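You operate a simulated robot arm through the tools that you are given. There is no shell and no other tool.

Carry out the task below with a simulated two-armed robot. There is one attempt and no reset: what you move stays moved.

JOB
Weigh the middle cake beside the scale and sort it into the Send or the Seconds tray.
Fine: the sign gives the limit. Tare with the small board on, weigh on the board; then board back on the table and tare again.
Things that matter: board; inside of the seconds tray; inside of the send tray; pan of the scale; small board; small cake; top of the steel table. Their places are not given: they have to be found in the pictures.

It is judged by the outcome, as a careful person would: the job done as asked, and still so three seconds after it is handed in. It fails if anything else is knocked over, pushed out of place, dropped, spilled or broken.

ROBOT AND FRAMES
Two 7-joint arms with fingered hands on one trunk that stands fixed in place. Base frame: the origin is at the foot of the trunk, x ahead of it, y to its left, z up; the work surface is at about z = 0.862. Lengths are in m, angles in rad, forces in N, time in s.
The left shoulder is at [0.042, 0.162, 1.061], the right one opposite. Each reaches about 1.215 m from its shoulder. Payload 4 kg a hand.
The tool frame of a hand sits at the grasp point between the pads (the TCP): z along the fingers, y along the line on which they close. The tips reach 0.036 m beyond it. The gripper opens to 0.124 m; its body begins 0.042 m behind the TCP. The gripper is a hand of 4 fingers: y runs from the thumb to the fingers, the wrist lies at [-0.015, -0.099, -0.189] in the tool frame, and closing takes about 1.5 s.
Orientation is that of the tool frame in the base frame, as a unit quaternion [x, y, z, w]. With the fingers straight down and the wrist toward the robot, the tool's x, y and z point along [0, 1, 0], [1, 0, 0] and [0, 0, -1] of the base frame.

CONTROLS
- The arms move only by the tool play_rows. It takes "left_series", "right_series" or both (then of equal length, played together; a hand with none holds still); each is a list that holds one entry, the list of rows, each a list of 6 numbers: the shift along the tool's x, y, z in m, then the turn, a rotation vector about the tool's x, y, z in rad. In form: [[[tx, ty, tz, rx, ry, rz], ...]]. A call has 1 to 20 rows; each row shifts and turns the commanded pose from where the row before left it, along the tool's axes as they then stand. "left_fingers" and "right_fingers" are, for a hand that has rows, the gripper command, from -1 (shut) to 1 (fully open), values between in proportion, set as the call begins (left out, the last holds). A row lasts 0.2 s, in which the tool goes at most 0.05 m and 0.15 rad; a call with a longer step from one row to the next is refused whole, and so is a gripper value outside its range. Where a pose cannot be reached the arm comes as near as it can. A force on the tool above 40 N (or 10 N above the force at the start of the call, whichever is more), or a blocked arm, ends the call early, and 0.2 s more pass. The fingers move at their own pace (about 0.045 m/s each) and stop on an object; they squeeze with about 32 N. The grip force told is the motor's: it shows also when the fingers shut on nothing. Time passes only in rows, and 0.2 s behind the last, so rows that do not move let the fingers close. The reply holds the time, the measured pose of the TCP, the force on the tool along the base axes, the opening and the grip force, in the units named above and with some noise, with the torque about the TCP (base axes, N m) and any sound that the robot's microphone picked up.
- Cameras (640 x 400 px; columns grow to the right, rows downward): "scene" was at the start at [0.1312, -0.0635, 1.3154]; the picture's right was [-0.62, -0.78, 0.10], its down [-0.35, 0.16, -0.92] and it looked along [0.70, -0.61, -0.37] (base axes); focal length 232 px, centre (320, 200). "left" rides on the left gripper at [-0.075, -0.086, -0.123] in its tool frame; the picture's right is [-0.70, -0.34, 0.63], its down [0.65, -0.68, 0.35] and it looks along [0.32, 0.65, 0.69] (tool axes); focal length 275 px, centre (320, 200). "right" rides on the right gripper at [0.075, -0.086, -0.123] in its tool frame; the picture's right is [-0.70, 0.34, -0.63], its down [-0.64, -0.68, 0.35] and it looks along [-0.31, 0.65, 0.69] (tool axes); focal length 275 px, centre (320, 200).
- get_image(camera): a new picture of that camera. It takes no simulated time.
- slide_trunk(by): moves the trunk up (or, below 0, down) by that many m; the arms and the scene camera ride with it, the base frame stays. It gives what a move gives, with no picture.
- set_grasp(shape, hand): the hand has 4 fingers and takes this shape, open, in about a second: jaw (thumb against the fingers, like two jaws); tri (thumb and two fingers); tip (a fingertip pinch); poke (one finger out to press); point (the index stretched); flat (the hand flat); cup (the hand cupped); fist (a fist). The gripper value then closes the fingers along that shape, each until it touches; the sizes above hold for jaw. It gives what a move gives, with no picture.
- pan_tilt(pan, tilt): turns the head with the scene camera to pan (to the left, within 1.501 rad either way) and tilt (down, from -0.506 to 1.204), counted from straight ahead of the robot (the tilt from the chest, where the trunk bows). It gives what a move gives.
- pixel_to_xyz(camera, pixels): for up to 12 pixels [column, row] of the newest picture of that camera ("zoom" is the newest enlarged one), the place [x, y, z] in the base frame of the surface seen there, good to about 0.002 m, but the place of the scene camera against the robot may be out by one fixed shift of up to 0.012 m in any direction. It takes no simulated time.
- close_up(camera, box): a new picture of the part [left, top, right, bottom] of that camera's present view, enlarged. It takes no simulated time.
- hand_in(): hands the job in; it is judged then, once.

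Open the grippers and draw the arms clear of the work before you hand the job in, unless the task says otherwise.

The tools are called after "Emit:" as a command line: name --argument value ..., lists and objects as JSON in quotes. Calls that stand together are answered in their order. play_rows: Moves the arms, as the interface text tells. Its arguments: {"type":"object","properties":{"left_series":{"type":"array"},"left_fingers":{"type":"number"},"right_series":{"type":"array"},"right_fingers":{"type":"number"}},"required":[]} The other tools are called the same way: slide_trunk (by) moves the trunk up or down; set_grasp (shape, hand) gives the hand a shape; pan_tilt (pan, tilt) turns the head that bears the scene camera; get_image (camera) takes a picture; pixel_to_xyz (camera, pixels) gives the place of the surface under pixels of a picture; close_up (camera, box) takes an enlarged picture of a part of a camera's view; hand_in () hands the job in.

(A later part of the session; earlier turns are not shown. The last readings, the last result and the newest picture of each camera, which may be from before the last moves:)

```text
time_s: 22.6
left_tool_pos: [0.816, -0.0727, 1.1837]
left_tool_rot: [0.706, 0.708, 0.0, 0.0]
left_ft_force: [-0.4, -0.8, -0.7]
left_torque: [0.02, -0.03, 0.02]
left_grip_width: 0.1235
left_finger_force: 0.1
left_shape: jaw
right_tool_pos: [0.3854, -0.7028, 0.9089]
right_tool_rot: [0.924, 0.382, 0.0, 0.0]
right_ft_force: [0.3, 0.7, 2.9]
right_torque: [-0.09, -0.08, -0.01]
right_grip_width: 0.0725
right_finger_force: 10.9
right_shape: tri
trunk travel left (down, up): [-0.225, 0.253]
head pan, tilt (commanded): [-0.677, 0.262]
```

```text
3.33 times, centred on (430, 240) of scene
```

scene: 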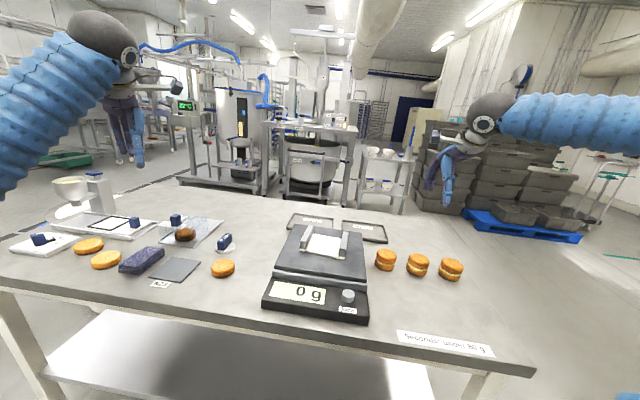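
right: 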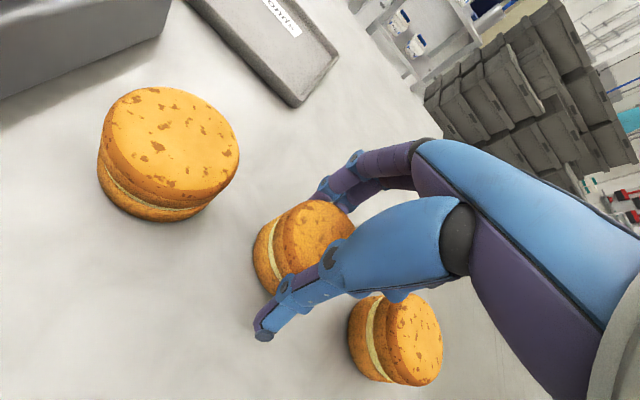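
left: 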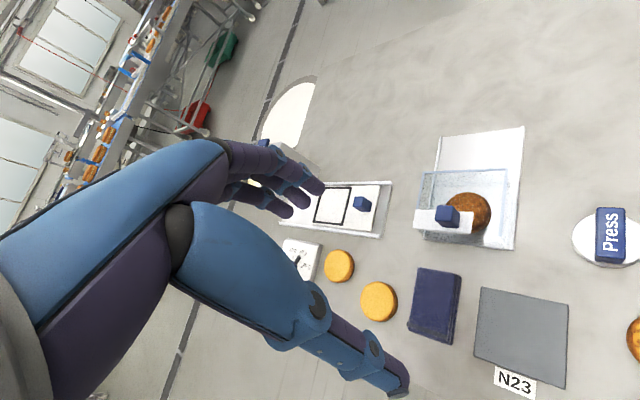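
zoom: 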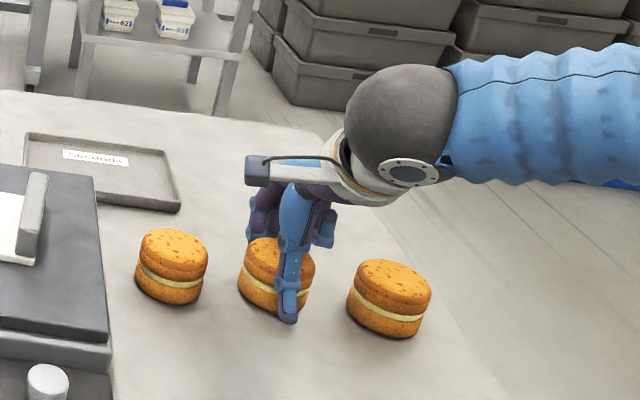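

The fingers have stopped on the cake at 0.0725 m with about 11 N, ample for a cake of about 0.1 kg. I lift slowly a few centimetres and check it's held.

Emit:
play_rows --right_series '[[[0, 0, -0.005, 0, 0, 0], [0, 0, -0.01, 0, 0, 0], [0, 0, -0.01, 0, 0, 0], [0, 0, -0.01, 0, 0, 0], [0, 0, 0, 0, 0, 0]]]'

Emit:
get_image --camera "right"

Emit:
close_up --camera "scene" --box '[360, 180, 500, 300]'

```text
time_s: 23.8
left_tool_pos: [0.8162, -0.0727, 1.1842]
left_tool_rot: [0.706, 0.708, -0.001, -0.001]
left_ft_force: [-0.8, 0.5, -0.4]
left_torque: [-0.02, 0.01, 0.0]
left_grip_width: 0.1238
left_finger_force: 0.0
left_shape: jaw
right_tool_pos: [0.3854, -0.7045, 0.9433]
right_tool_rot: [0.924, 0.383, 0.0, -0.001]
right_ft_force: [-0.8, 0.4, -1.2]
right_torque: [0.01, 0.0, 0.05]
right_grip_width: 0.0719
right_finger_force: 10.9
right_shape: tri
trunk travel left (down, up): [-0.225, 0.253]
head pan, tilt (commanded): [-0.677, 0.262]
```

```text
taken
```

right: 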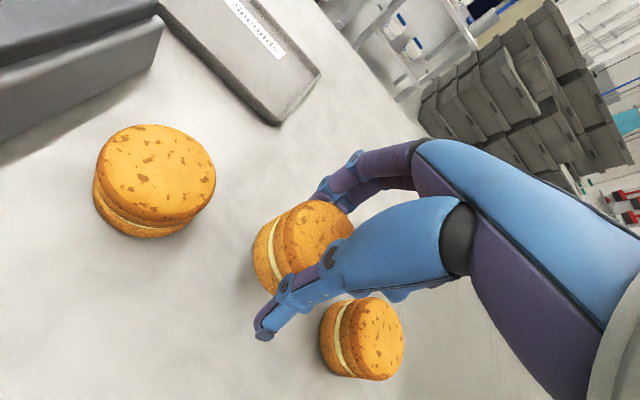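

```text
3.33 times, centred on (430, 240) of scene
```

zoom: 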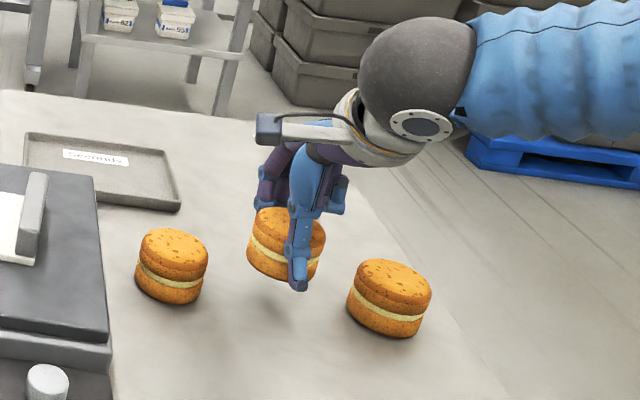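

The cake hangs level in the grip, its base about 0.047 m below the TCP, clear of the neighbours. I raise to z ≈ 1.06 and carry it over the board's centre at (0.568, −0.468), aligning with the rails.

Emit:
play_rows --right_series '[[[0, 0, -0.03, 0, 0, 0], [0, 0, -0.03, 0, 0, 0], [0, 0, -0.03, 0, 0, 0], [0, 0, -0.026, 0, 0, 0], [0.01, -0.0015, 0, 0, 0, 0], [0.025, -0.003, 0, 0, 0, 0], [0.03, -0.004, 0, 0, 0, 0], [0.03, -0.004, 0, 0, 0, 0], [0.03, -0.004, 0, 0, 0, 0], [0.03, -0.004, 0, 0, 0, 0], [0.03, -0.004, 0, 0, 0, 0], [0.03, -0.004, 0, 0, 0, 0], [0.03, -0.004, 0, 0, 0, 0], [0.025, -0.003, 0, 0, 0, 0], [0.02, -0.0025, 0, 0, 0, 0.04], [0.0063, 0, 0, 0, 0, 0.04], [0, 0, 0, 0, 0, 0]]]'

Emit:
get_image --camera "right"

Emit:
get_image --camera "scene"

```text
time_s: 27.4
left_tool_pos: [0.8154, -0.0729, 1.1841]
left_tool_rot: [0.706, 0.708, -0.001, 0.0]
left_ft_force: [0.0, -0.2, -0.2]
left_torque: [0.0, -0.01, -0.03]
left_grip_width: 0.1237
left_finger_force: 0.1
left_shape: jaw
right_tool_pos: [0.5686, -0.4663, 1.0587]
right_tool_rot: [0.939, 0.345, 0.0, 0.001]
right_ft_force: [0.2, -1.4, -0.6]
right_torque: [0.0, 0.03, 0.01]
right_grip_width: 0.072
right_finger_force: 11.5
right_shape: tri
trunk travel left (down, up): [-0.225, 0.253]
head pan, tilt (commanded): [-0.677, 0.262]
```

```text
taken
```

right: 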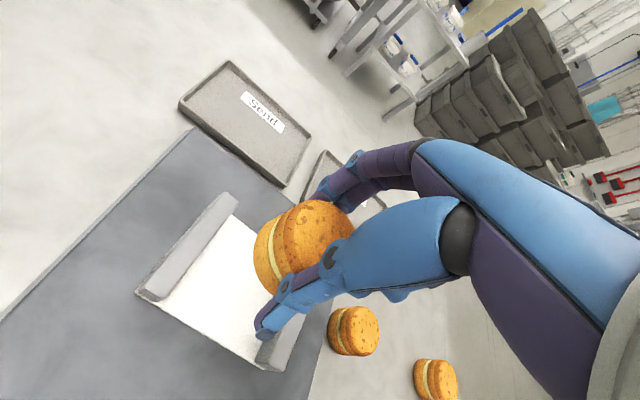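

```text
taken
```

scene: 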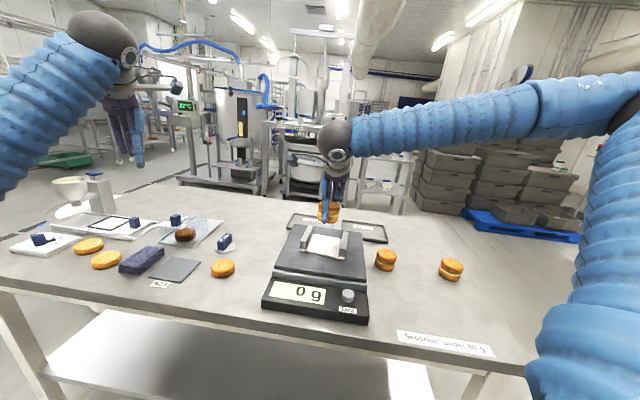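

The cake is above the board's middle with the fingers in line with the rails. I lower to z ≈ 0.987 (cake base about 1 cm above the board) and check clearance to the rails.

Emit:
play_rows --right_series '[[[0, 0, 0.015, 0, 0, 0], [0, 0, 0.02, 0, 0, 0], [0, 0, 0.02, 0, 0, 0], [0, 0, 0.012, 0, 0, 0], [0, 0, 0.005, 0, 0, 0], [0, 0, 0, 0, 0, 0]]]'

Emit:
get_image --camera "right"

Emit:
close_up --camera "scene" --box '[250, 180, 410, 330]'

```text
time_s: 28.8
left_tool_pos: [0.8145, -0.0726, 1.1841]
left_tool_rot: [0.706, 0.708, -0.001, 0.0]
left_ft_force: [0.1, 0.3, -0.2]
left_torque: [0.0, -0.01, 0.04]
left_grip_width: 0.1238
left_finger_force: 0.0
left_shape: jaw
right_tool_pos: [0.5683, -0.4662, 0.9865]
right_tool_rot: [0.939, 0.345, 0.0, 0.0]
right_ft_force: [0.3, -0.2, -1.4]
right_torque: [0.02, 0.01, 0.0]
right_grip_width: 0.0721
right_finger_force: 10.4
right_shape: tri
trunk travel left (down, up): [-0.225, 0.253]
head pan, tilt (commanded): [-0.677, 0.262]
```

```text
taken
```

right: 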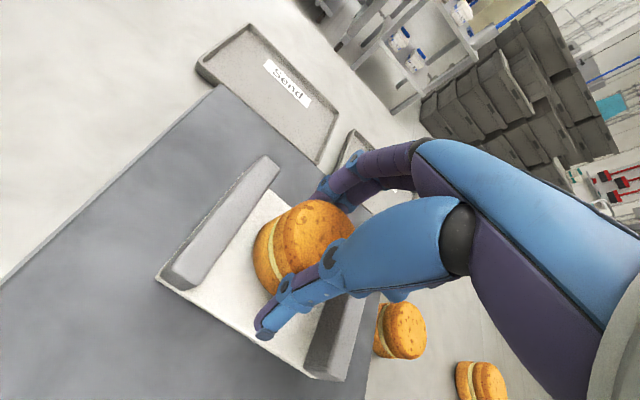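

```text
2.67 times, centred on (330, 255) of scene
```

zoom: 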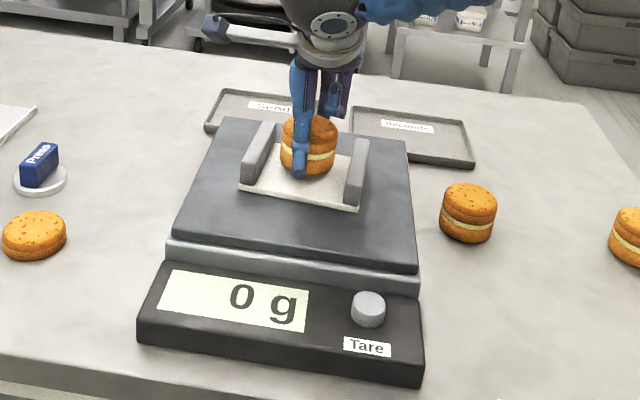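

The cake sits midway between the rails, still about 1 cm up, reading 0 g. I lower in small steps until it just touches.

Emit:
play_rows --right_series '[[[0, 0, 0.003, 0, 0, 0], [0, 0, 0.003, 0, 0, 0], [0, 0, 0.002, 0, 0, 0], [0, 0, 0, 0, 0, 0]]]'

Emit:
close_up --camera "scene" --box '[250, 180, 410, 330]'

```text
time_s: 29.8
left_tool_pos: [0.8159, -0.0719, 1.1836]
left_tool_rot: [0.706, 0.708, -0.002, 0.0]
left_ft_force: [0.3, 0.8, 0.1]
left_torque: [0.0, 0.01, 0.0]
left_grip_width: 0.1237
left_finger_force: 0.1
left_shape: jaw
right_tool_pos: [0.5686, -0.4663, 0.979]
right_tool_rot: [0.938, 0.345, 0.0, -0.001]
right_ft_force: [0.1, 0.5, 2.3]
right_torque: [-0.09, -0.07, -0.03]
right_grip_width: 0.072
right_finger_force: 10.3
right_shape: tri
trunk travel left (down, up): [-0.225, 0.253]
head pan, tilt (commanded): [-0.677, 0.262]
```

```text
2.67 times, centred on (330, 255) of scene
```

zoom: 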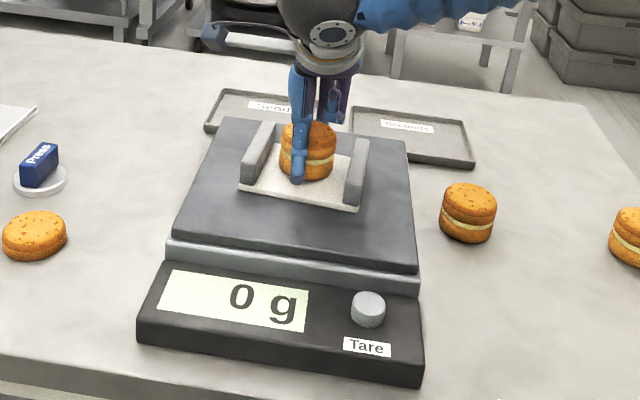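

The tool force has turned upward (+2.3 N), so the cake rests on the board. I open the fingers and let things settle.

Emit:
play_rows --right_series '[[[0, 0, 0, 0, 0, 0], [0, 0, 0, 0, 0, 0], [0, 0, 0, 0, 0, 0], [0, 0, 0, 0, 0, 0], [0, 0, 0, 0, 0, 0], [0, 0, 0, 0, 0, 0]]]' --right_fingers 1

Emit:
get_image --camera "right"

Emit:
close_up --camera "scene" --box '[250, 180, 410, 330]'

```text
time_s: 31.2
left_tool_pos: [0.8163, -0.0721, 1.185]
left_tool_rot: [0.706, 0.708, 0.0, 0.0]
left_ft_force: [0.4, 0.0, 0.7]
left_torque: [0.0, 0.02, 0.0]
left_grip_width: 0.1239
left_finger_force: 0.1
left_shape: jaw
right_tool_pos: [0.5703, -0.4655, 0.9787]
right_tool_rot: [0.939, 0.345, 0.0, 0.0]
right_ft_force: [0.5, 0.9, 0.1]
right_torque: [-0.05, -0.01, -0.01]
right_grip_width: 0.1234
right_finger_force: 0.1
right_shape: tri
trunk travel left (down, up): [-0.225, 0.253]
head pan, tilt (commanded): [-0.677, 0.262]
```

```text
taken
```

right: 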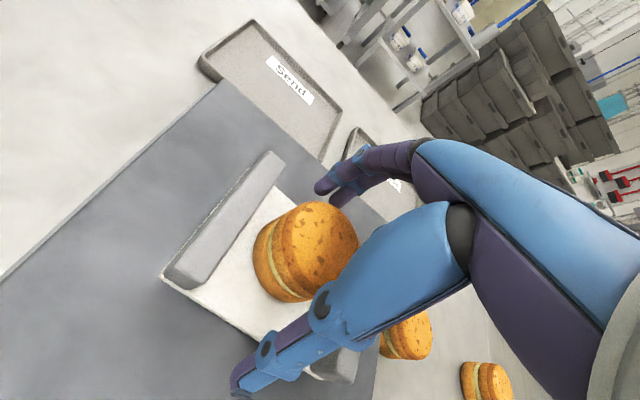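

```text
2.67 times, centred on (330, 255) of scene
```

zoom: 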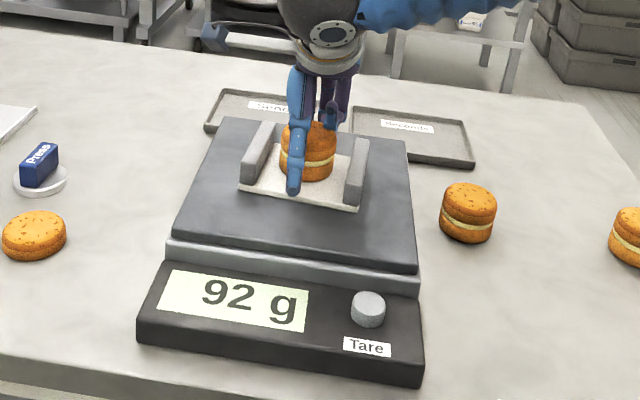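

The display shows 92 g but the thumb is still close to the board. I lift the hand clear and let the reading settle before trusting it.

Emit:
play_rows --right_series '[[[0, 0, -0.01, 0, 0, 0], [0, 0, -0.02, 0, 0, 0], [0, 0, -0.03, 0, 0, 0], [0, 0, -0.03, 0, 0, 0], [0, 0, 0, 0, 0, 0], [0, 0, 0, 0, 0, 0], [0, 0, 0, 0, 0, 0], [0, 0, 0, 0, 0, 0], [0, 0, 0, 0, 0, 0], [0, 0, 0, 0, 0, 0]]]'

Emit:
get_image --camera "right"

Emit:
close_up --camera "scene" --box '[250, 180, 410, 330]'

```text
time_s: 33.4
left_tool_pos: [0.8167, -0.073, 1.1842]
left_tool_rot: [0.706, 0.708, 0.0, 0.0]
left_ft_force: [0.4, -0.5, 0.4]
left_torque: [-0.01, 0.02, -0.01]
left_grip_width: 0.1236
left_finger_force: 0.0
left_shape: jaw
right_tool_pos: [0.5715, -0.4662, 1.0703]
right_tool_rot: [0.939, 0.345, 0.0, 0.0]
right_ft_force: [-0.1, -0.3, 0.6]
right_torque: [0.0, 0.01, 0.02]
right_grip_width: 0.1236
right_finger_force: 0.0
right_shape: tri
trunk travel left (down, up): [-0.225, 0.253]
head pan, tilt (commanded): [-0.677, 0.262]
```

```text
taken
```

right: 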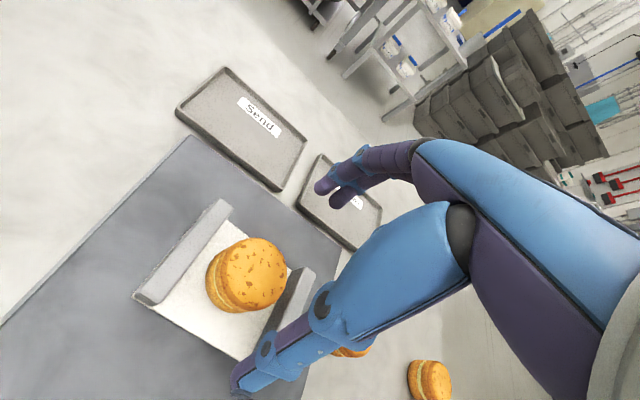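

```text
2.67 times, centred on (330, 255) of scene
```

zoom: 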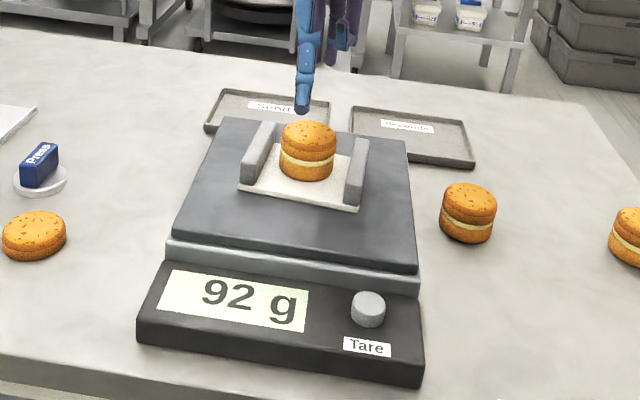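

With the hand clear the reading stays at 92 g, not under 80 g, so the cake goes to Send. I measure the cake on the board with the right camera before gripping it again.

Emit:
close_up --camera "right" --box '[180, 220, 320, 340]'

Emit:
pixel_to_xyz --camera "right" --pixels '[[253, 272], [224, 275], [284, 268], [258, 240], [252, 304], [235, 250], [275, 295], [216, 270], [160, 300], [240, 210]]'

```text
3.33 times, centred on (250, 280) of right
```

zoom: 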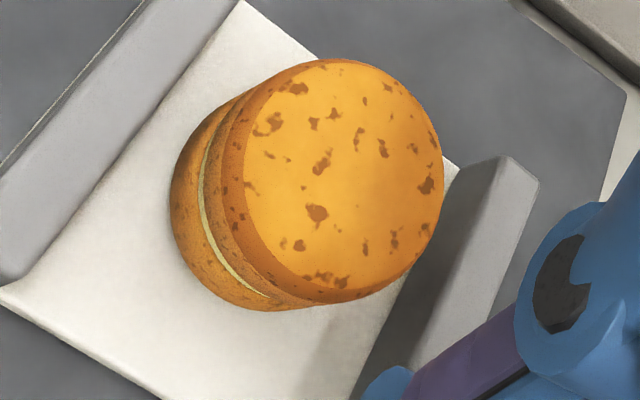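

```text
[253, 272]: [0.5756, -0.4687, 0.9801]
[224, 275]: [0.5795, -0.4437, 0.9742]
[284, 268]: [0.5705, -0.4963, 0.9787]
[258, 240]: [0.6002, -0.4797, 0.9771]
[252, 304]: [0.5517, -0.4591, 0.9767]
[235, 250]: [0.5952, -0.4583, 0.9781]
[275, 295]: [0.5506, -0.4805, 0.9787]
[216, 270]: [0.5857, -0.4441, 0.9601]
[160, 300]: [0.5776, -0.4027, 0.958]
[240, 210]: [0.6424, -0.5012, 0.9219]
```

The cake's centre is at (0.575, −0.469), just where the grip left it. I go straight back down and grip it as before.

Emit:
play_rows --right_series '[[[0, 0, 0.025, 0, 0, 0], [0, 0, 0.025, 0, 0, 0], [0, 0, 0.02, 0, 0, 0], [0, 0, 0.012, 0, 0, 0], [0, 0, 0.007, 0, 0, 0], [0, 0, 0, 0, 0, 0]]]' --right_fingers 1

Emit:
play_rows --right_series '[[[0, 0, 0, 0, 0, 0], [0, 0, 0, 0, 0, 0], [0, 0, 0, 0, 0, 0], [0, 0, 0, 0, 0, 0], [0, 0, 0, 0, 0, 0], [0, 0, 0, 0, 0, 0], [0, 0, 0, 0, 0, 0]]]' --right_fingers -0.15

Emit:
get_image --camera "right"

Emit:
close_up --camera "scene" --box '[250, 180, 410, 330]'

```text
time_s: 34.8
left_tool_pos: [0.8147, -0.0734, 1.1828]
left_tool_rot: [0.707, 0.708, 0.0, 0.0]
left_ft_force: [1.4, 0.5, 0.6]
left_torque: [0.02, -0.03, 0.0]
left_grip_width: 0.1237
left_finger_force: 0.0
left_shape: jaw
right_tool_pos: [0.5705, -0.4658, 0.9805]
right_tool_rot: [0.939, 0.344, 0.0, 0.0]
right_ft_force: [-0.7, -0.4, -0.2]
right_torque: [0.02, -0.03, 0.01]
right_grip_width: 0.1237
right_finger_force: 0.0
right_shape: tri
trunk travel left (down, up): [-0.225, 0.253]
head pan, tilt (commanded): [-0.677, 0.262]
```

```text
time_s: 36.4
left_tool_pos: [0.8158, -0.0707, 1.1847]
left_tool_rot: [0.706, 0.708, 0.0, -0.001]
left_ft_force: [-0.2, 0.7, -0.2]
left_torque: [-0.01, 0.02, 0.0]
left_grip_width: 0.1237
left_finger_force: 0.1
left_shape: jaw
right_tool_pos: [0.5704, -0.4661, 0.9817]
right_tool_rot: [0.939, 0.345, 0.0, 0.001]
right_ft_force: [0.5, 0.9, 2.1]
right_torque: [-0.07, -0.06, -0.01]
right_grip_width: 0.0716
right_finger_force: 11.1
right_shape: tri
trunk travel left (down, up): [-0.225, 0.253]
head pan, tilt (commanded): [-0.677, 0.262]
```

```text
taken
```

right: 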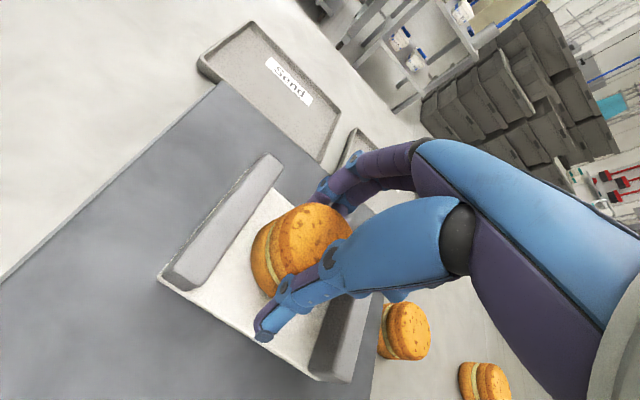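

```text
2.67 times, centred on (330, 255) of scene
```

zoom: 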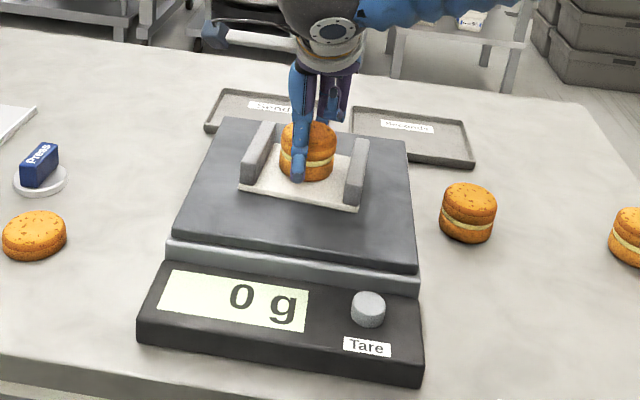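

The cake is gripped again (0.0716 m, 11 N) and the display is back to 0 g. I lift it clear of the rails and carry it above the Send tray, centred at about (0.779, −0.587).

Emit:
play_rows --right_series '[[[0, 0, -0.01, 0, 0, 0], [0, 0, -0.03, 0, 0, 0], [0, 0, -0.03, 0, 0, 0], [0, 0, -0.03, 0, 0, 0], [0.004, 0.012, 0, 0, 0, 0], [0.0105, 0.032, 0, 0, 0, 0], [0.0105, 0.032, 0, 0, 0, 0], [0.0105, 0.032, 0, 0, 0, 0], [0.0105, 0.032, 0, 0, 0, 0], [0.0105, 0.032, 0, 0, 0, 0], [0.0105, 0.032, 0, 0, 0, 0], [0.0065, 0.02, 0, 0, 0, 0], [0, 0, 0, 0, 0, 0]]]'

Emit:
get_image --camera "right"

Emit:
get_image --camera "scene"

```text
time_s: 39.2
left_tool_pos: [0.8145, -0.0729, 1.1847]
left_tool_rot: [0.707, 0.707, 0.0, -0.001]
left_ft_force: [0.0, -0.1, -0.5]
left_torque: [-0.02, 0.01, 0.03]
left_grip_width: 0.1237
left_finger_force: 0.0
left_shape: jaw
right_tool_pos: [0.7706, -0.59, 1.0799]
right_tool_rot: [0.939, 0.345, 0.0, 0.0]
right_ft_force: [-0.1, -0.4, -1.5]
right_torque: [-0.02, 0.03, 0.0]
right_grip_width: 0.0715
right_finger_force: 11.1
right_shape: tri
trunk travel left (down, up): [-0.225, 0.253]
head pan, tilt (commanded): [-0.677, 0.262]
```

```text
taken
```

right: 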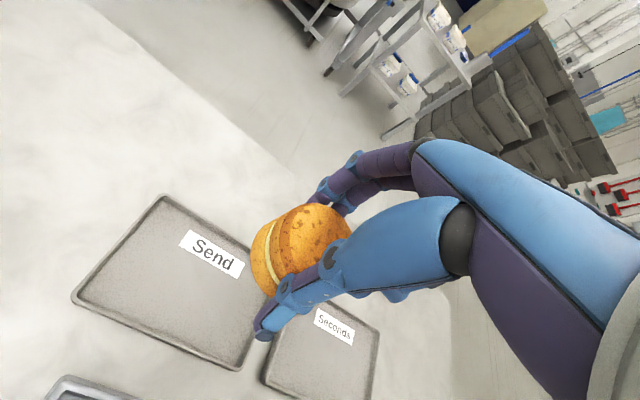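

```text
taken
```

scene: 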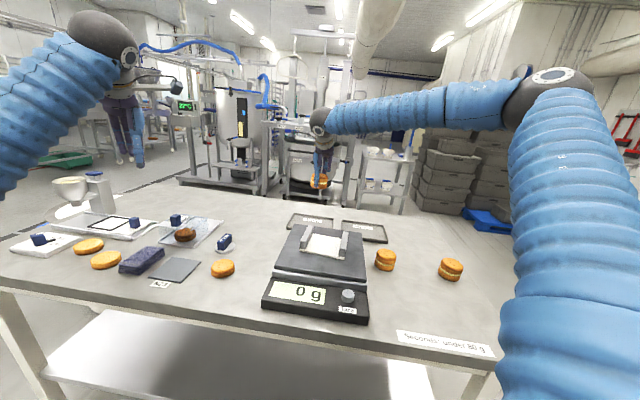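

The cake hangs over the Send tray region. I measure the tray's visible corners at (163,197), (75,297) and (238,368) to check its centre against the TCP.

Emit:
pixel_to_xyz --camera "right" --pixels '[[164, 197], [76, 297], [238, 367], [170, 280], [200, 300], [245, 245], [120, 245], [155, 335], [230, 300], [383, 335], [268, 385], [205, 220]]'

```text
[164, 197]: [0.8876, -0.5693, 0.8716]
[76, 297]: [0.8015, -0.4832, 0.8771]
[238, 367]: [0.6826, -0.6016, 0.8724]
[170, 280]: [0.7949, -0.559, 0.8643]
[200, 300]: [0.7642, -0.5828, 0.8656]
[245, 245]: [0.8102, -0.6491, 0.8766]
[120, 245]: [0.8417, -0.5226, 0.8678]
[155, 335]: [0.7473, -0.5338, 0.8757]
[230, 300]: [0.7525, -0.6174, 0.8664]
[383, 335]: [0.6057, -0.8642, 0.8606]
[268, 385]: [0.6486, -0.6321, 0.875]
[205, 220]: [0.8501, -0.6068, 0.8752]
```

The Send tray's centre is at about (0.783, −0.586) with its floor at 0.865 and its rim at 0.876. I turn the hand so the fingers will open along the tray's long side, and shift a few mm to centre the cake.

Emit:
play_rows --right_series '[[[0, 0, 0, 0, 0, -0.1], [0, 0, 0, 0, 0, -0.145], [0, 0, 0, 0, 0, -0.145], [0, 0, 0, 0, 0, -0.145], [0, 0, 0, 0, 0, -0.145], [0, 0, 0, 0, 0, -0.145], [0, 0, 0, 0, 0, -0.145], [0, 0, 0, 0, 0, -0.145], [0, 0, 0, 0, 0, -0.145], [0, 0, 0, 0, 0, -0.145], [0, 0, 0, 0, 0, -0.145], [0, 0, 0, 0, 0, -0.1], [-0.0053, 0.0053, 0, 0, 0, 0], [0, 0, 0, 0, 0, 0]]]'

Emit:
get_image --camera "right"

Emit:
get_image --camera "scene"

```text
time_s: 42.2
left_tool_pos: [0.8158, -0.0722, 1.1832]
left_tool_rot: [0.707, 0.707, -0.001, -0.001]
left_ft_force: [-0.2, -0.3, -0.3]
left_torque: [-0.04, -0.01, -0.01]
left_grip_width: 0.1237
left_finger_force: 0.1
left_shape: jaw
right_tool_pos: [0.7791, -0.5894, 1.0796]
right_tool_rot: [0.383, 0.924, 0.0, 0.0]
right_ft_force: [-0.2, 0.2, 0.3]
right_torque: [0.0, 0.02, 0.01]
right_grip_width: 0.0712
right_finger_force: 10.7
right_shape: tri
trunk travel left (down, up): [-0.225, 0.253]
head pan, tilt (commanded): [-0.677, 0.262]
```

```text
taken
```

right: 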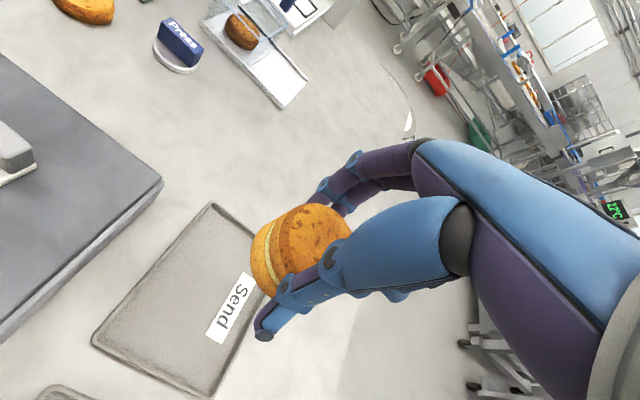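

```text
taken
```

scene: 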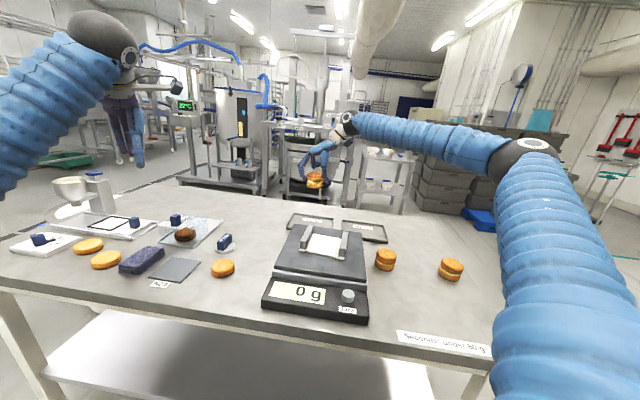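

The hand is turned, with the cake above the Send tray. I descend to z ≈ 0.93 and check before the last part.

Emit:
play_rows --right_series '[[[0, 0, 0.02, 0, 0, 0], [0, 0, 0.03, 0, 0, 0], [0, 0, 0.03, 0, 0, 0], [0, 0, 0.03, 0, 0, 0], [0, 0, 0.025, 0, 0, 0], [0, 0, 0.013, 0, 0, 0], [0, 0, 0, 0, 0, 0]]]'

Emit:
get_image --camera "right"

Emit:
close_up --camera "scene" --box '[260, 140, 400, 260]'

```text
time_s: 43.8
left_tool_pos: [0.8162, -0.0728, 1.1845]
left_tool_rot: [0.706, 0.708, -0.001, -0.001]
left_ft_force: [0.8, 0.6, -0.4]
left_torque: [0.03, 0.01, -0.02]
left_grip_width: 0.1234
left_finger_force: 0.1
left_shape: jaw
right_tool_pos: [0.778, -0.5887, 0.9321]
right_tool_rot: [0.384, 0.923, 0.0, -0.001]
right_ft_force: [-0.7, 0.9, -0.8]
right_torque: [-0.02, 0.03, 0.0]
right_grip_width: 0.0713
right_finger_force: 11.0
right_shape: tri
trunk travel left (down, up): [-0.225, 0.253]
head pan, tilt (commanded): [-0.677, 0.262]
```

```text
taken
```

right: 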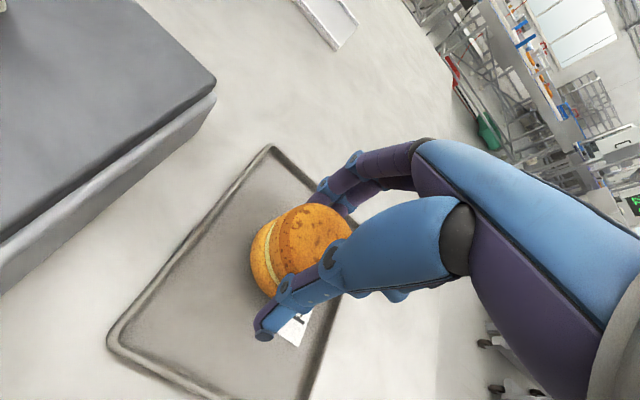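

```text
3.33 times, centred on (330, 200) of scene
```

zoom: 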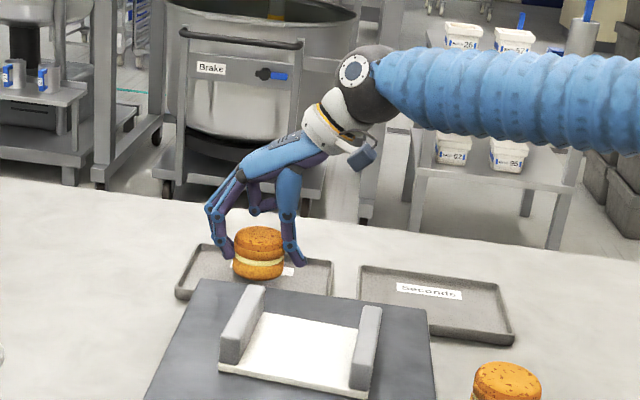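

The cake is over the middle of the tray with its base about 2 cm above the floor. I lower slowly until it touches.

Emit:
play_rows --right_series '[[[0, 0, 0.006, 0, 0, 0], [0, 0, 0.005, 0, 0, 0], [0, 0, 0.003, 0, 0, 0], [0, 0, 0.002, 0, 0, 0], [0, 0, 0.002, 0, 0, 0], [0, 0, 0, 0, 0, 0]]]'

Emit:
close_up --camera "scene" --box '[260, 140, 400, 260]'

```text
time_s: 45.2
left_tool_pos: [0.8146, -0.0716, 1.1856]
left_tool_rot: [0.707, 0.708, 0.001, -0.001]
left_ft_force: [-0.2, 0.6, -0.7]
left_torque: [0.01, -0.01, 0.0]
left_grip_width: 0.1235
left_finger_force: 0.2
left_shape: jaw
right_tool_pos: [0.7777, -0.5889, 0.9157]
right_tool_rot: [0.383, 0.924, 0.0, 0.001]
right_ft_force: [0.5, -1.1, 10.7]
right_torque: [0.13, -0.14, -0.04]
right_grip_width: 0.0717
right_finger_force: 11.0
right_shape: tri
trunk travel left (down, up): [-0.225, 0.253]
head pan, tilt (commanded): [-0.677, 0.262]
```

```text
3.33 times, centred on (330, 200) of scene
```

zoom: 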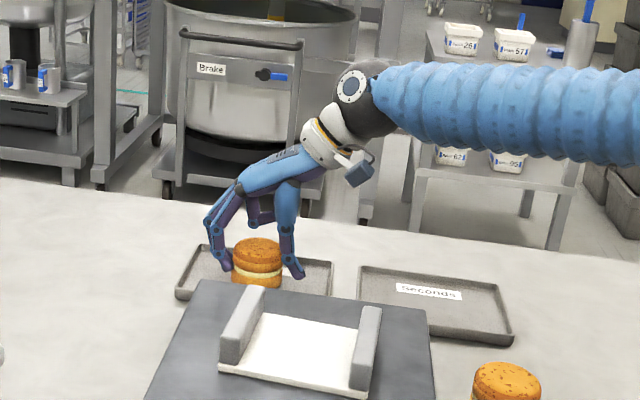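

The cake rests on the tray floor (about 11 N upward). I ease up 2 mm and open the fingers part way to release it.

Emit:
play_rows --right_series '[[[0, 0, -0.002, 0, 0, 0], [0, 0, 0, 0, 0, 0]]]'

Emit:
play_rows --right_series '[[[0, 0, 0, 0, 0, 0], [0, 0, 0, 0, 0, 0], [0, 0, 0, 0, 0, 0], [0, 0, 0, 0, 0, 0]]]' --right_fingers 0.55

Emit:
get_image --camera "right"

Emit:
close_up --camera "scene" --box '[260, 140, 400, 260]'

```text
time_s: 45.8
left_tool_pos: [0.8159, -0.0717, 1.1844]
left_tool_rot: [0.706, 0.708, -0.001, 0.0]
left_ft_force: [0.3, -0.2, 0.6]
left_torque: [0.03, 0.01, -0.01]
left_grip_width: 0.1237
left_finger_force: 0.0
left_shape: jaw
right_tool_pos: [0.7777, -0.589, 0.9168]
right_tool_rot: [0.382, 0.924, 0.0, 0.001]
right_ft_force: [0.9, -0.4, 5.6]
right_torque: [0.1, -0.14, -0.02]
right_grip_width: 0.0713
right_finger_force: 10.7
right_shape: tri
trunk travel left (down, up): [-0.225, 0.253]
head pan, tilt (commanded): [-0.677, 0.262]
```

```text
time_s: 46.8
left_tool_pos: [0.8164, -0.073, 1.1831]
left_tool_rot: [0.706, 0.708, -0.001, 0.0]
left_ft_force: [-0.4, 0.0, 0.7]
left_torque: [0.03, 0.01, -0.01]
left_grip_width: 0.1234
left_finger_force: 0.1
left_shape: jaw
right_tool_pos: [0.779, -0.5895, 0.9164]
right_tool_rot: [0.384, 0.923, 0.0, -0.001]
right_ft_force: [0.6, -0.6, 0.1]
right_torque: [0.0, 0.02, 0.0]
right_grip_width: 0.096
right_finger_force: 0.1
right_shape: tri
trunk travel left (down, up): [-0.225, 0.253]
head pan, tilt (commanded): [-0.677, 0.262]
```

```text
taken
```

right: 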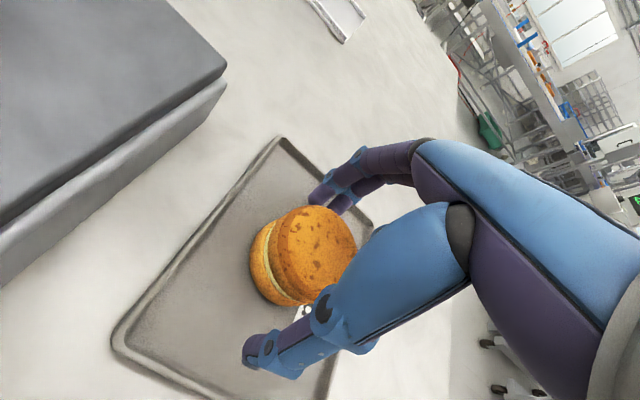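

```text
3.33 times, centred on (330, 200) of scene
```

zoom: 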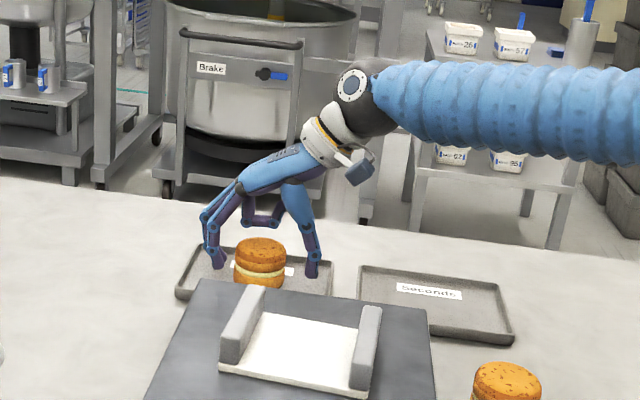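

The cake stands alone in the Send tray and the fingers are off it (0 force). I rise straight up and look before moving on.

Emit:
play_rows --right_series '[[[0, 0, -0.01, 0, 0, 0], [0, 0, -0.03, 0, 0, 0], [0, 0, -0.04, 0, 0, 0], [0, 0, -0.04, 0, 0, 0], [0, 0, -0.04, 0, 0, 0], [0, 0, 0, 0, 0, 0]]]'

Emit:
set_grasp --hand "right" --shape "jaw"

Emit:
get_image --camera "right"

Emit:
close_up --camera "scene" --box '[260, 180, 400, 300]'

```text
time_s: 48.2
left_tool_pos: [0.8155, -0.0724, 1.1843]
left_tool_rot: [0.706, 0.708, 0.0, -0.001]
left_ft_force: [-0.6, 0.3, 0.1]
left_torque: [0.02, 0.0, -0.02]
left_grip_width: 0.1236
left_finger_force: 0.1
left_shape: jaw
right_tool_pos: [0.7775, -0.5904, 1.0742]
right_tool_rot: [0.384, 0.923, 0.001, -0.001]
right_ft_force: [-0.1, 0.8, -0.7]
right_torque: [0.02, -0.02, 0.02]
right_grip_width: 0.0959
right_finger_force: 0.0
right_shape: tri
trunk travel left (down, up): [-0.225, 0.253]
head pan, tilt (commanded): [-0.677, 0.262]
```

```text
time_s: 49.1
left_tool_pos: [0.815, -0.0727, 1.1841]
left_tool_rot: [0.706, 0.708, 0.0, -0.001]
left_ft_force: [0.5, 0.6, -0.1]
left_torque: [0.05, -0.01, -0.01]
left_grip_width: 0.1235
left_finger_force: 0.0
left_shape: jaw
right_tool_pos: [0.7768, -0.5904, 1.0747]
right_tool_rot: [0.383, 0.924, 0.0, -0.001]
right_ft_force: [0.4, 0.3, 0.0]
right_torque: [-0.02, 0.02, 0.0]
right_grip_width: 0.124
right_finger_force: 0.0
right_shape: jaw
trunk travel left (down, up): [-0.225, 0.253]
head pan, tilt (commanded): [-0.677, 0.262]
```

```text
taken
```

right: 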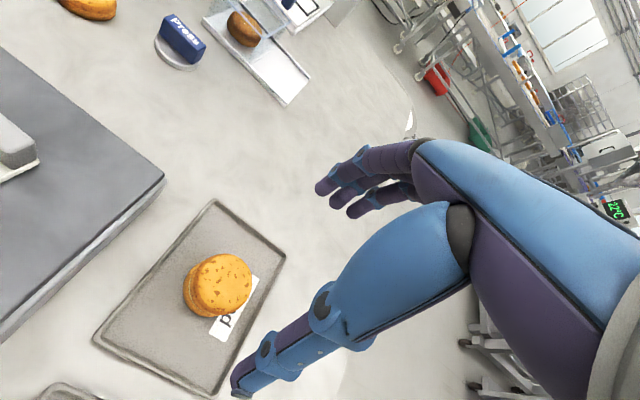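

```text
3.33 times, centred on (330, 240) of scene
```

zoom: 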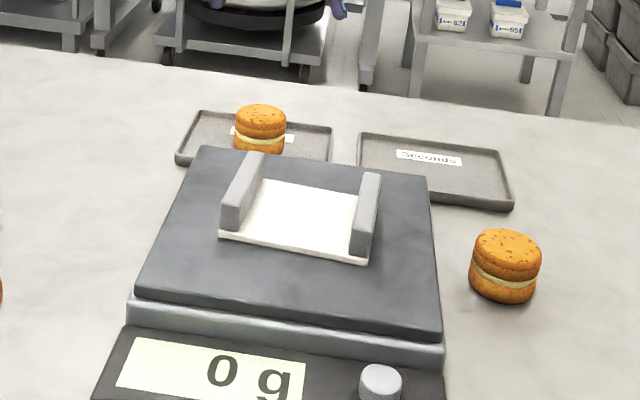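

The cake stands inside the Send tray at (217,283) and the scale shows 0 g with the board on. I now move above the board's right rail (middle about (0.525, −0.504)), turning to close across it.

Emit:
play_rows --right_series '[[[0.04, -0.01945, 0, 0, 0, 0], [0.04, -0.01945, 0, 0, 0, 0], [0.04, -0.01945, 0, 0, 0, 0], [0.04, -0.01945, 0, 0, 0, 0], [0.04, -0.01945, 0, 0, 0, 0], [0.04, -0.01945, 0, 0, 0, 0], [0, 0, 0, 0, 0, 0.087], [0, 0, 0, 0, 0, 0]]]'

Emit:
get_image --camera "right"

Emit:
get_image --camera "scene"

```text
time_s: 50.9
left_tool_pos: [0.8151, -0.0727, 1.1853]
left_tool_rot: [0.707, 0.708, 0.0, 0.0]
left_ft_force: [-0.4, -0.2, -0.6]
left_torque: [-0.04, 0.0, 0.0]
left_grip_width: 0.1238
left_finger_force: 0.2
left_shape: jaw
right_tool_pos: [0.5248, -0.5015, 1.0773]
right_tool_rot: [0.422, 0.906, 0.0, 0.0]
right_ft_force: [0.7, -0.1, 0.0]
right_torque: [-0.01, 0.02, 0.03]
right_grip_width: 0.1242
right_finger_force: 0.2
right_shape: jaw
trunk travel left (down, up): [-0.225, 0.253]
head pan, tilt (commanded): [-0.677, 0.262]
```

```text
taken
```

right: 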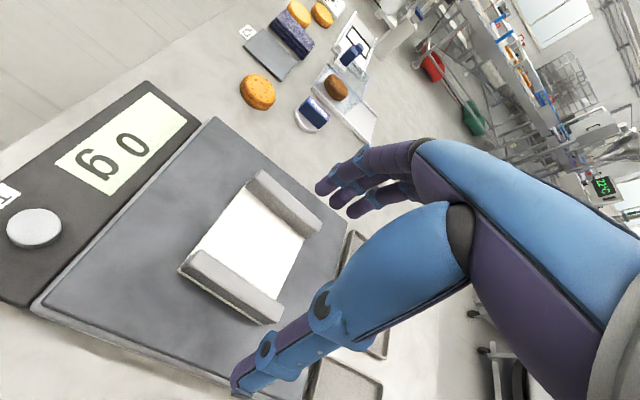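

```text
taken
```

scene: 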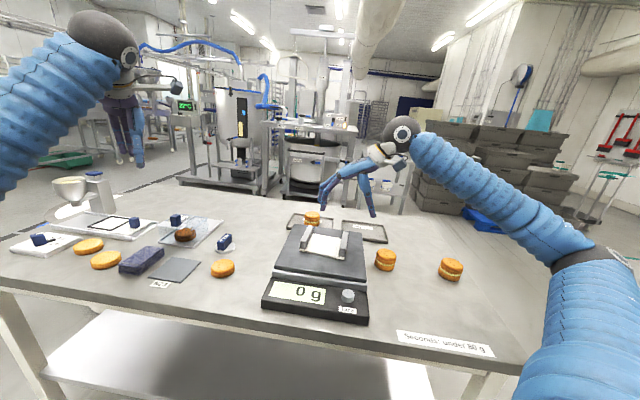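

In the right picture the rail to grip runs from (190,260) to (275,315). I zoom in and measure both rails.

Emit:
close_up --camera "right" --box '[160, 150, 340, 340]'

```text
2.11 times, centred on (250, 245) of right
```

zoom: 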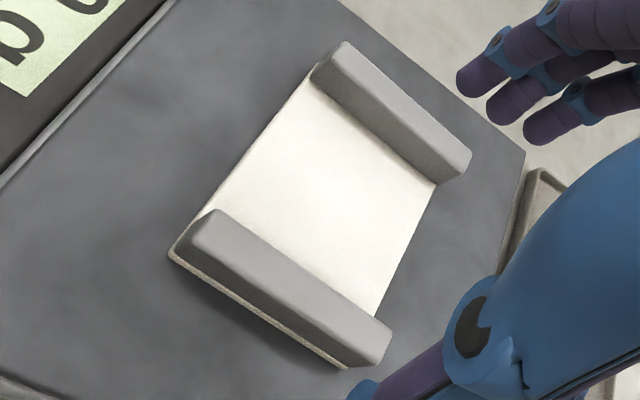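

Emit:
pixel_to_xyz --camera "zoom" --pixels '[[215, 213], [192, 238], [390, 333], [370, 350], [345, 45], [325, 68], [468, 158], [448, 175], [170, 254], [342, 366], [290, 285], [300, 180]]'

```text
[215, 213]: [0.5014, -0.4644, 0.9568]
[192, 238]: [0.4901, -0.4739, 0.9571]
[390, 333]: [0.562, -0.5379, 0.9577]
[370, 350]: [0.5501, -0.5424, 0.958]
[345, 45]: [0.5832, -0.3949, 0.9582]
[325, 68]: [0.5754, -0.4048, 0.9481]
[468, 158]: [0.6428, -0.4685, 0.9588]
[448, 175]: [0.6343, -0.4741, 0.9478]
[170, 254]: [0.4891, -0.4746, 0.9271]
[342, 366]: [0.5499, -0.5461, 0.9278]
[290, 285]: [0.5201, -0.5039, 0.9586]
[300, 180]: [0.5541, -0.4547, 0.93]
```

The rail's top is centred at (0.526, −0.505), runs at −49.7°, and is about 0.014 m thick; the hand's closing line is square to it. I align the TCP and come down most of the way.

Emit:
play_rows --right_series '[[[-0.0032, -0.004, 0, 0, 0, 0], [0, 0, 0.03, 0, 0, 0], [0, 0, 0.03, 0, 0, 0], [0, 0, 0.02, 0, 0, 0], [0, 0, 0, 0, 0, 0]]]' --right_fingers 1

Emit:
get_image --camera "right"

Emit:
close_up --camera "scene" --box '[250, 180, 410, 330]'

```text
time_s: 52.1
left_tool_pos: [0.8153, -0.0722, 1.1838]
left_tool_rot: [0.706, 0.708, 0.0, -0.001]
left_ft_force: [-0.2, 0.0, 0.7]
left_torque: [0.0, 0.03, -0.02]
left_grip_width: 0.1237
left_finger_force: 0.2
left_shape: jaw
right_tool_pos: [0.5253, -0.5065, 0.9966]
right_tool_rot: [0.423, 0.906, 0.0, 0.0]
right_ft_force: [0.1, 0.4, -0.1]
right_torque: [0.01, -0.01, -0.01]
right_grip_width: 0.1238
right_finger_force: 0.1
right_shape: jaw
trunk travel left (down, up): [-0.225, 0.253]
head pan, tilt (commanded): [-0.677, 0.262]
```

```text
taken
```

right: 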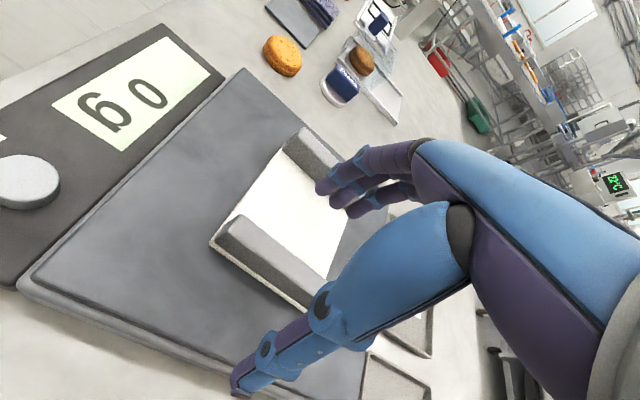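

```text
2.67 times, centred on (330, 255) of scene
```

zoom: 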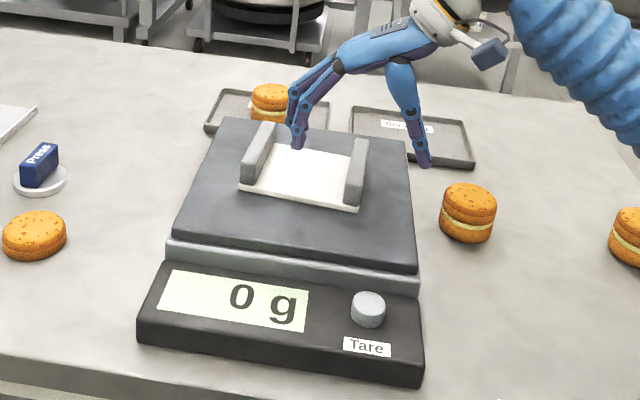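

The fingers hang over the board's middle and the thumb outside the right rail, all clear. I lower the last 2.4 cm, so the tips stay about 6 mm above the board.

Emit:
play_rows --right_series '[[[0, 0, 0.01, 0, 0, 0], [0, 0, 0.008, 0, 0, 0], [0, 0, 0.006, 0, 0, 0], [0, 0, 0, 0, 0, 0]]]' --right_fingers 0.0

Emit:
get_image --camera "right"

Emit:
close_up --camera "scene" --box '[250, 180, 410, 330]'

```text
time_s: 53.1
left_tool_pos: [0.8161, -0.0731, 1.1838]
left_tool_rot: [0.707, 0.707, 0.0, 0.0]
left_ft_force: [-0.7, -0.1, 0.7]
left_torque: [0.01, -0.01, 0.02]
left_grip_width: 0.1239
left_finger_force: 0.0
left_shape: jaw
right_tool_pos: [0.5259, -0.5061, 0.9721]
right_tool_rot: [0.423, 0.906, 0.001, 0.0]
right_ft_force: [-0.4, 0.3, -0.6]
right_torque: [0.0, 0.01, 0.0]
right_grip_width: 0.0625
right_finger_force: 0.0
right_shape: jaw
trunk travel left (down, up): [-0.225, 0.253]
head pan, tilt (commanded): [-0.677, 0.262]
```

```text
taken
```

right: 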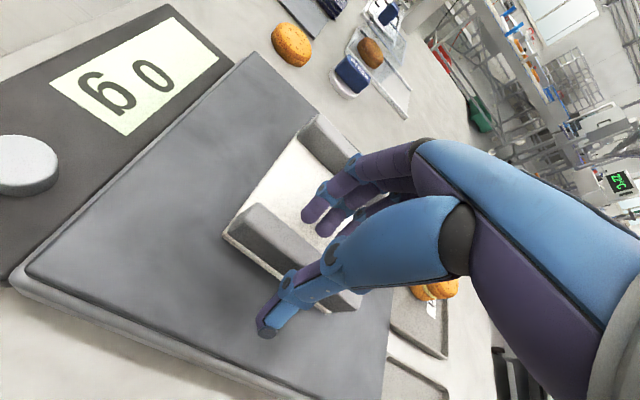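

```text
2.67 times, centred on (330, 255) of scene
```

zoom: 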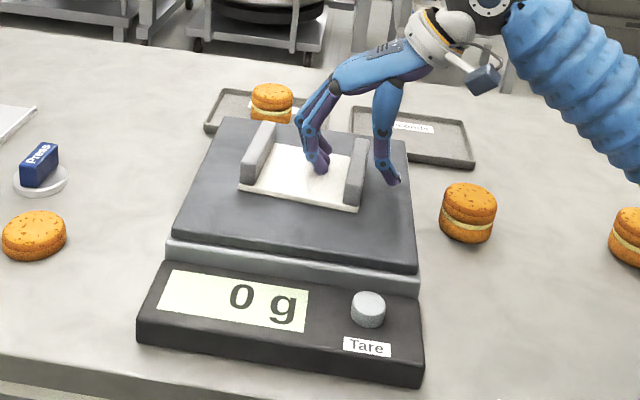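

The rail is between thumb and fingers at 0.0625 m opening. I close on it fully and let the grip build.

Emit:
play_rows --right_series '[[[0, 0, 0, 0, 0, 0], [0, 0, 0, 0, 0, 0], [0, 0, 0, 0, 0, 0], [0, 0, 0, 0, 0, 0], [0, 0, 0, 0, 0, 0], [0, 0, 0, 0, 0, 0], [0, 0, 0, 0, 0, 0]]]' --right_fingers -1

Emit:
get_image --camera "right"

Emit:
close_up --camera "scene" --box '[250, 180, 410, 330]'

```text
time_s: 54.7
left_tool_pos: [0.8145, -0.0725, 1.1844]
left_tool_rot: [0.707, 0.707, 0.0, 0.0]
left_ft_force: [0.3, -0.4, -0.5]
left_torque: [-0.02, 0.02, 0.03]
left_grip_width: 0.1238
left_finger_force: 0.0
left_shape: jaw
right_tool_pos: [0.5249, -0.5062, 0.9719]
right_tool_rot: [0.423, 0.906, 0.001, 0.0]
right_ft_force: [-2.1, 0.2, 4.8]
right_torque: [0.31, -0.35, 0.13]
right_grip_width: 0.0211
right_finger_force: 32.2
right_shape: jaw
trunk travel left (down, up): [-0.225, 0.253]
head pan, tilt (commanded): [-0.677, 0.262]
```

```text
taken
```

right: 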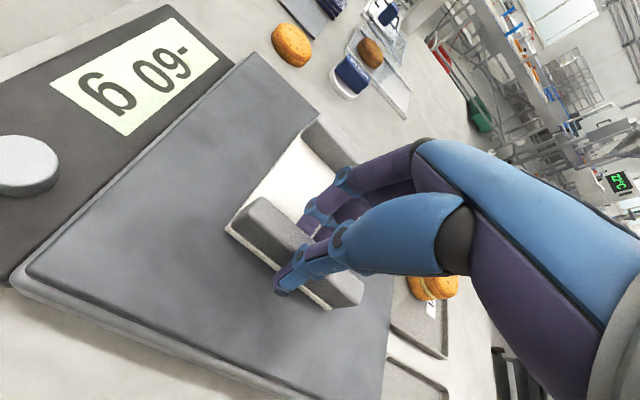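

```text
2.67 times, centred on (330, 255) of scene
```

zoom: 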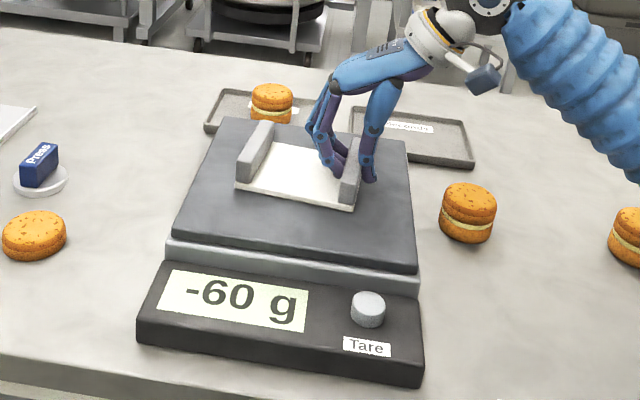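

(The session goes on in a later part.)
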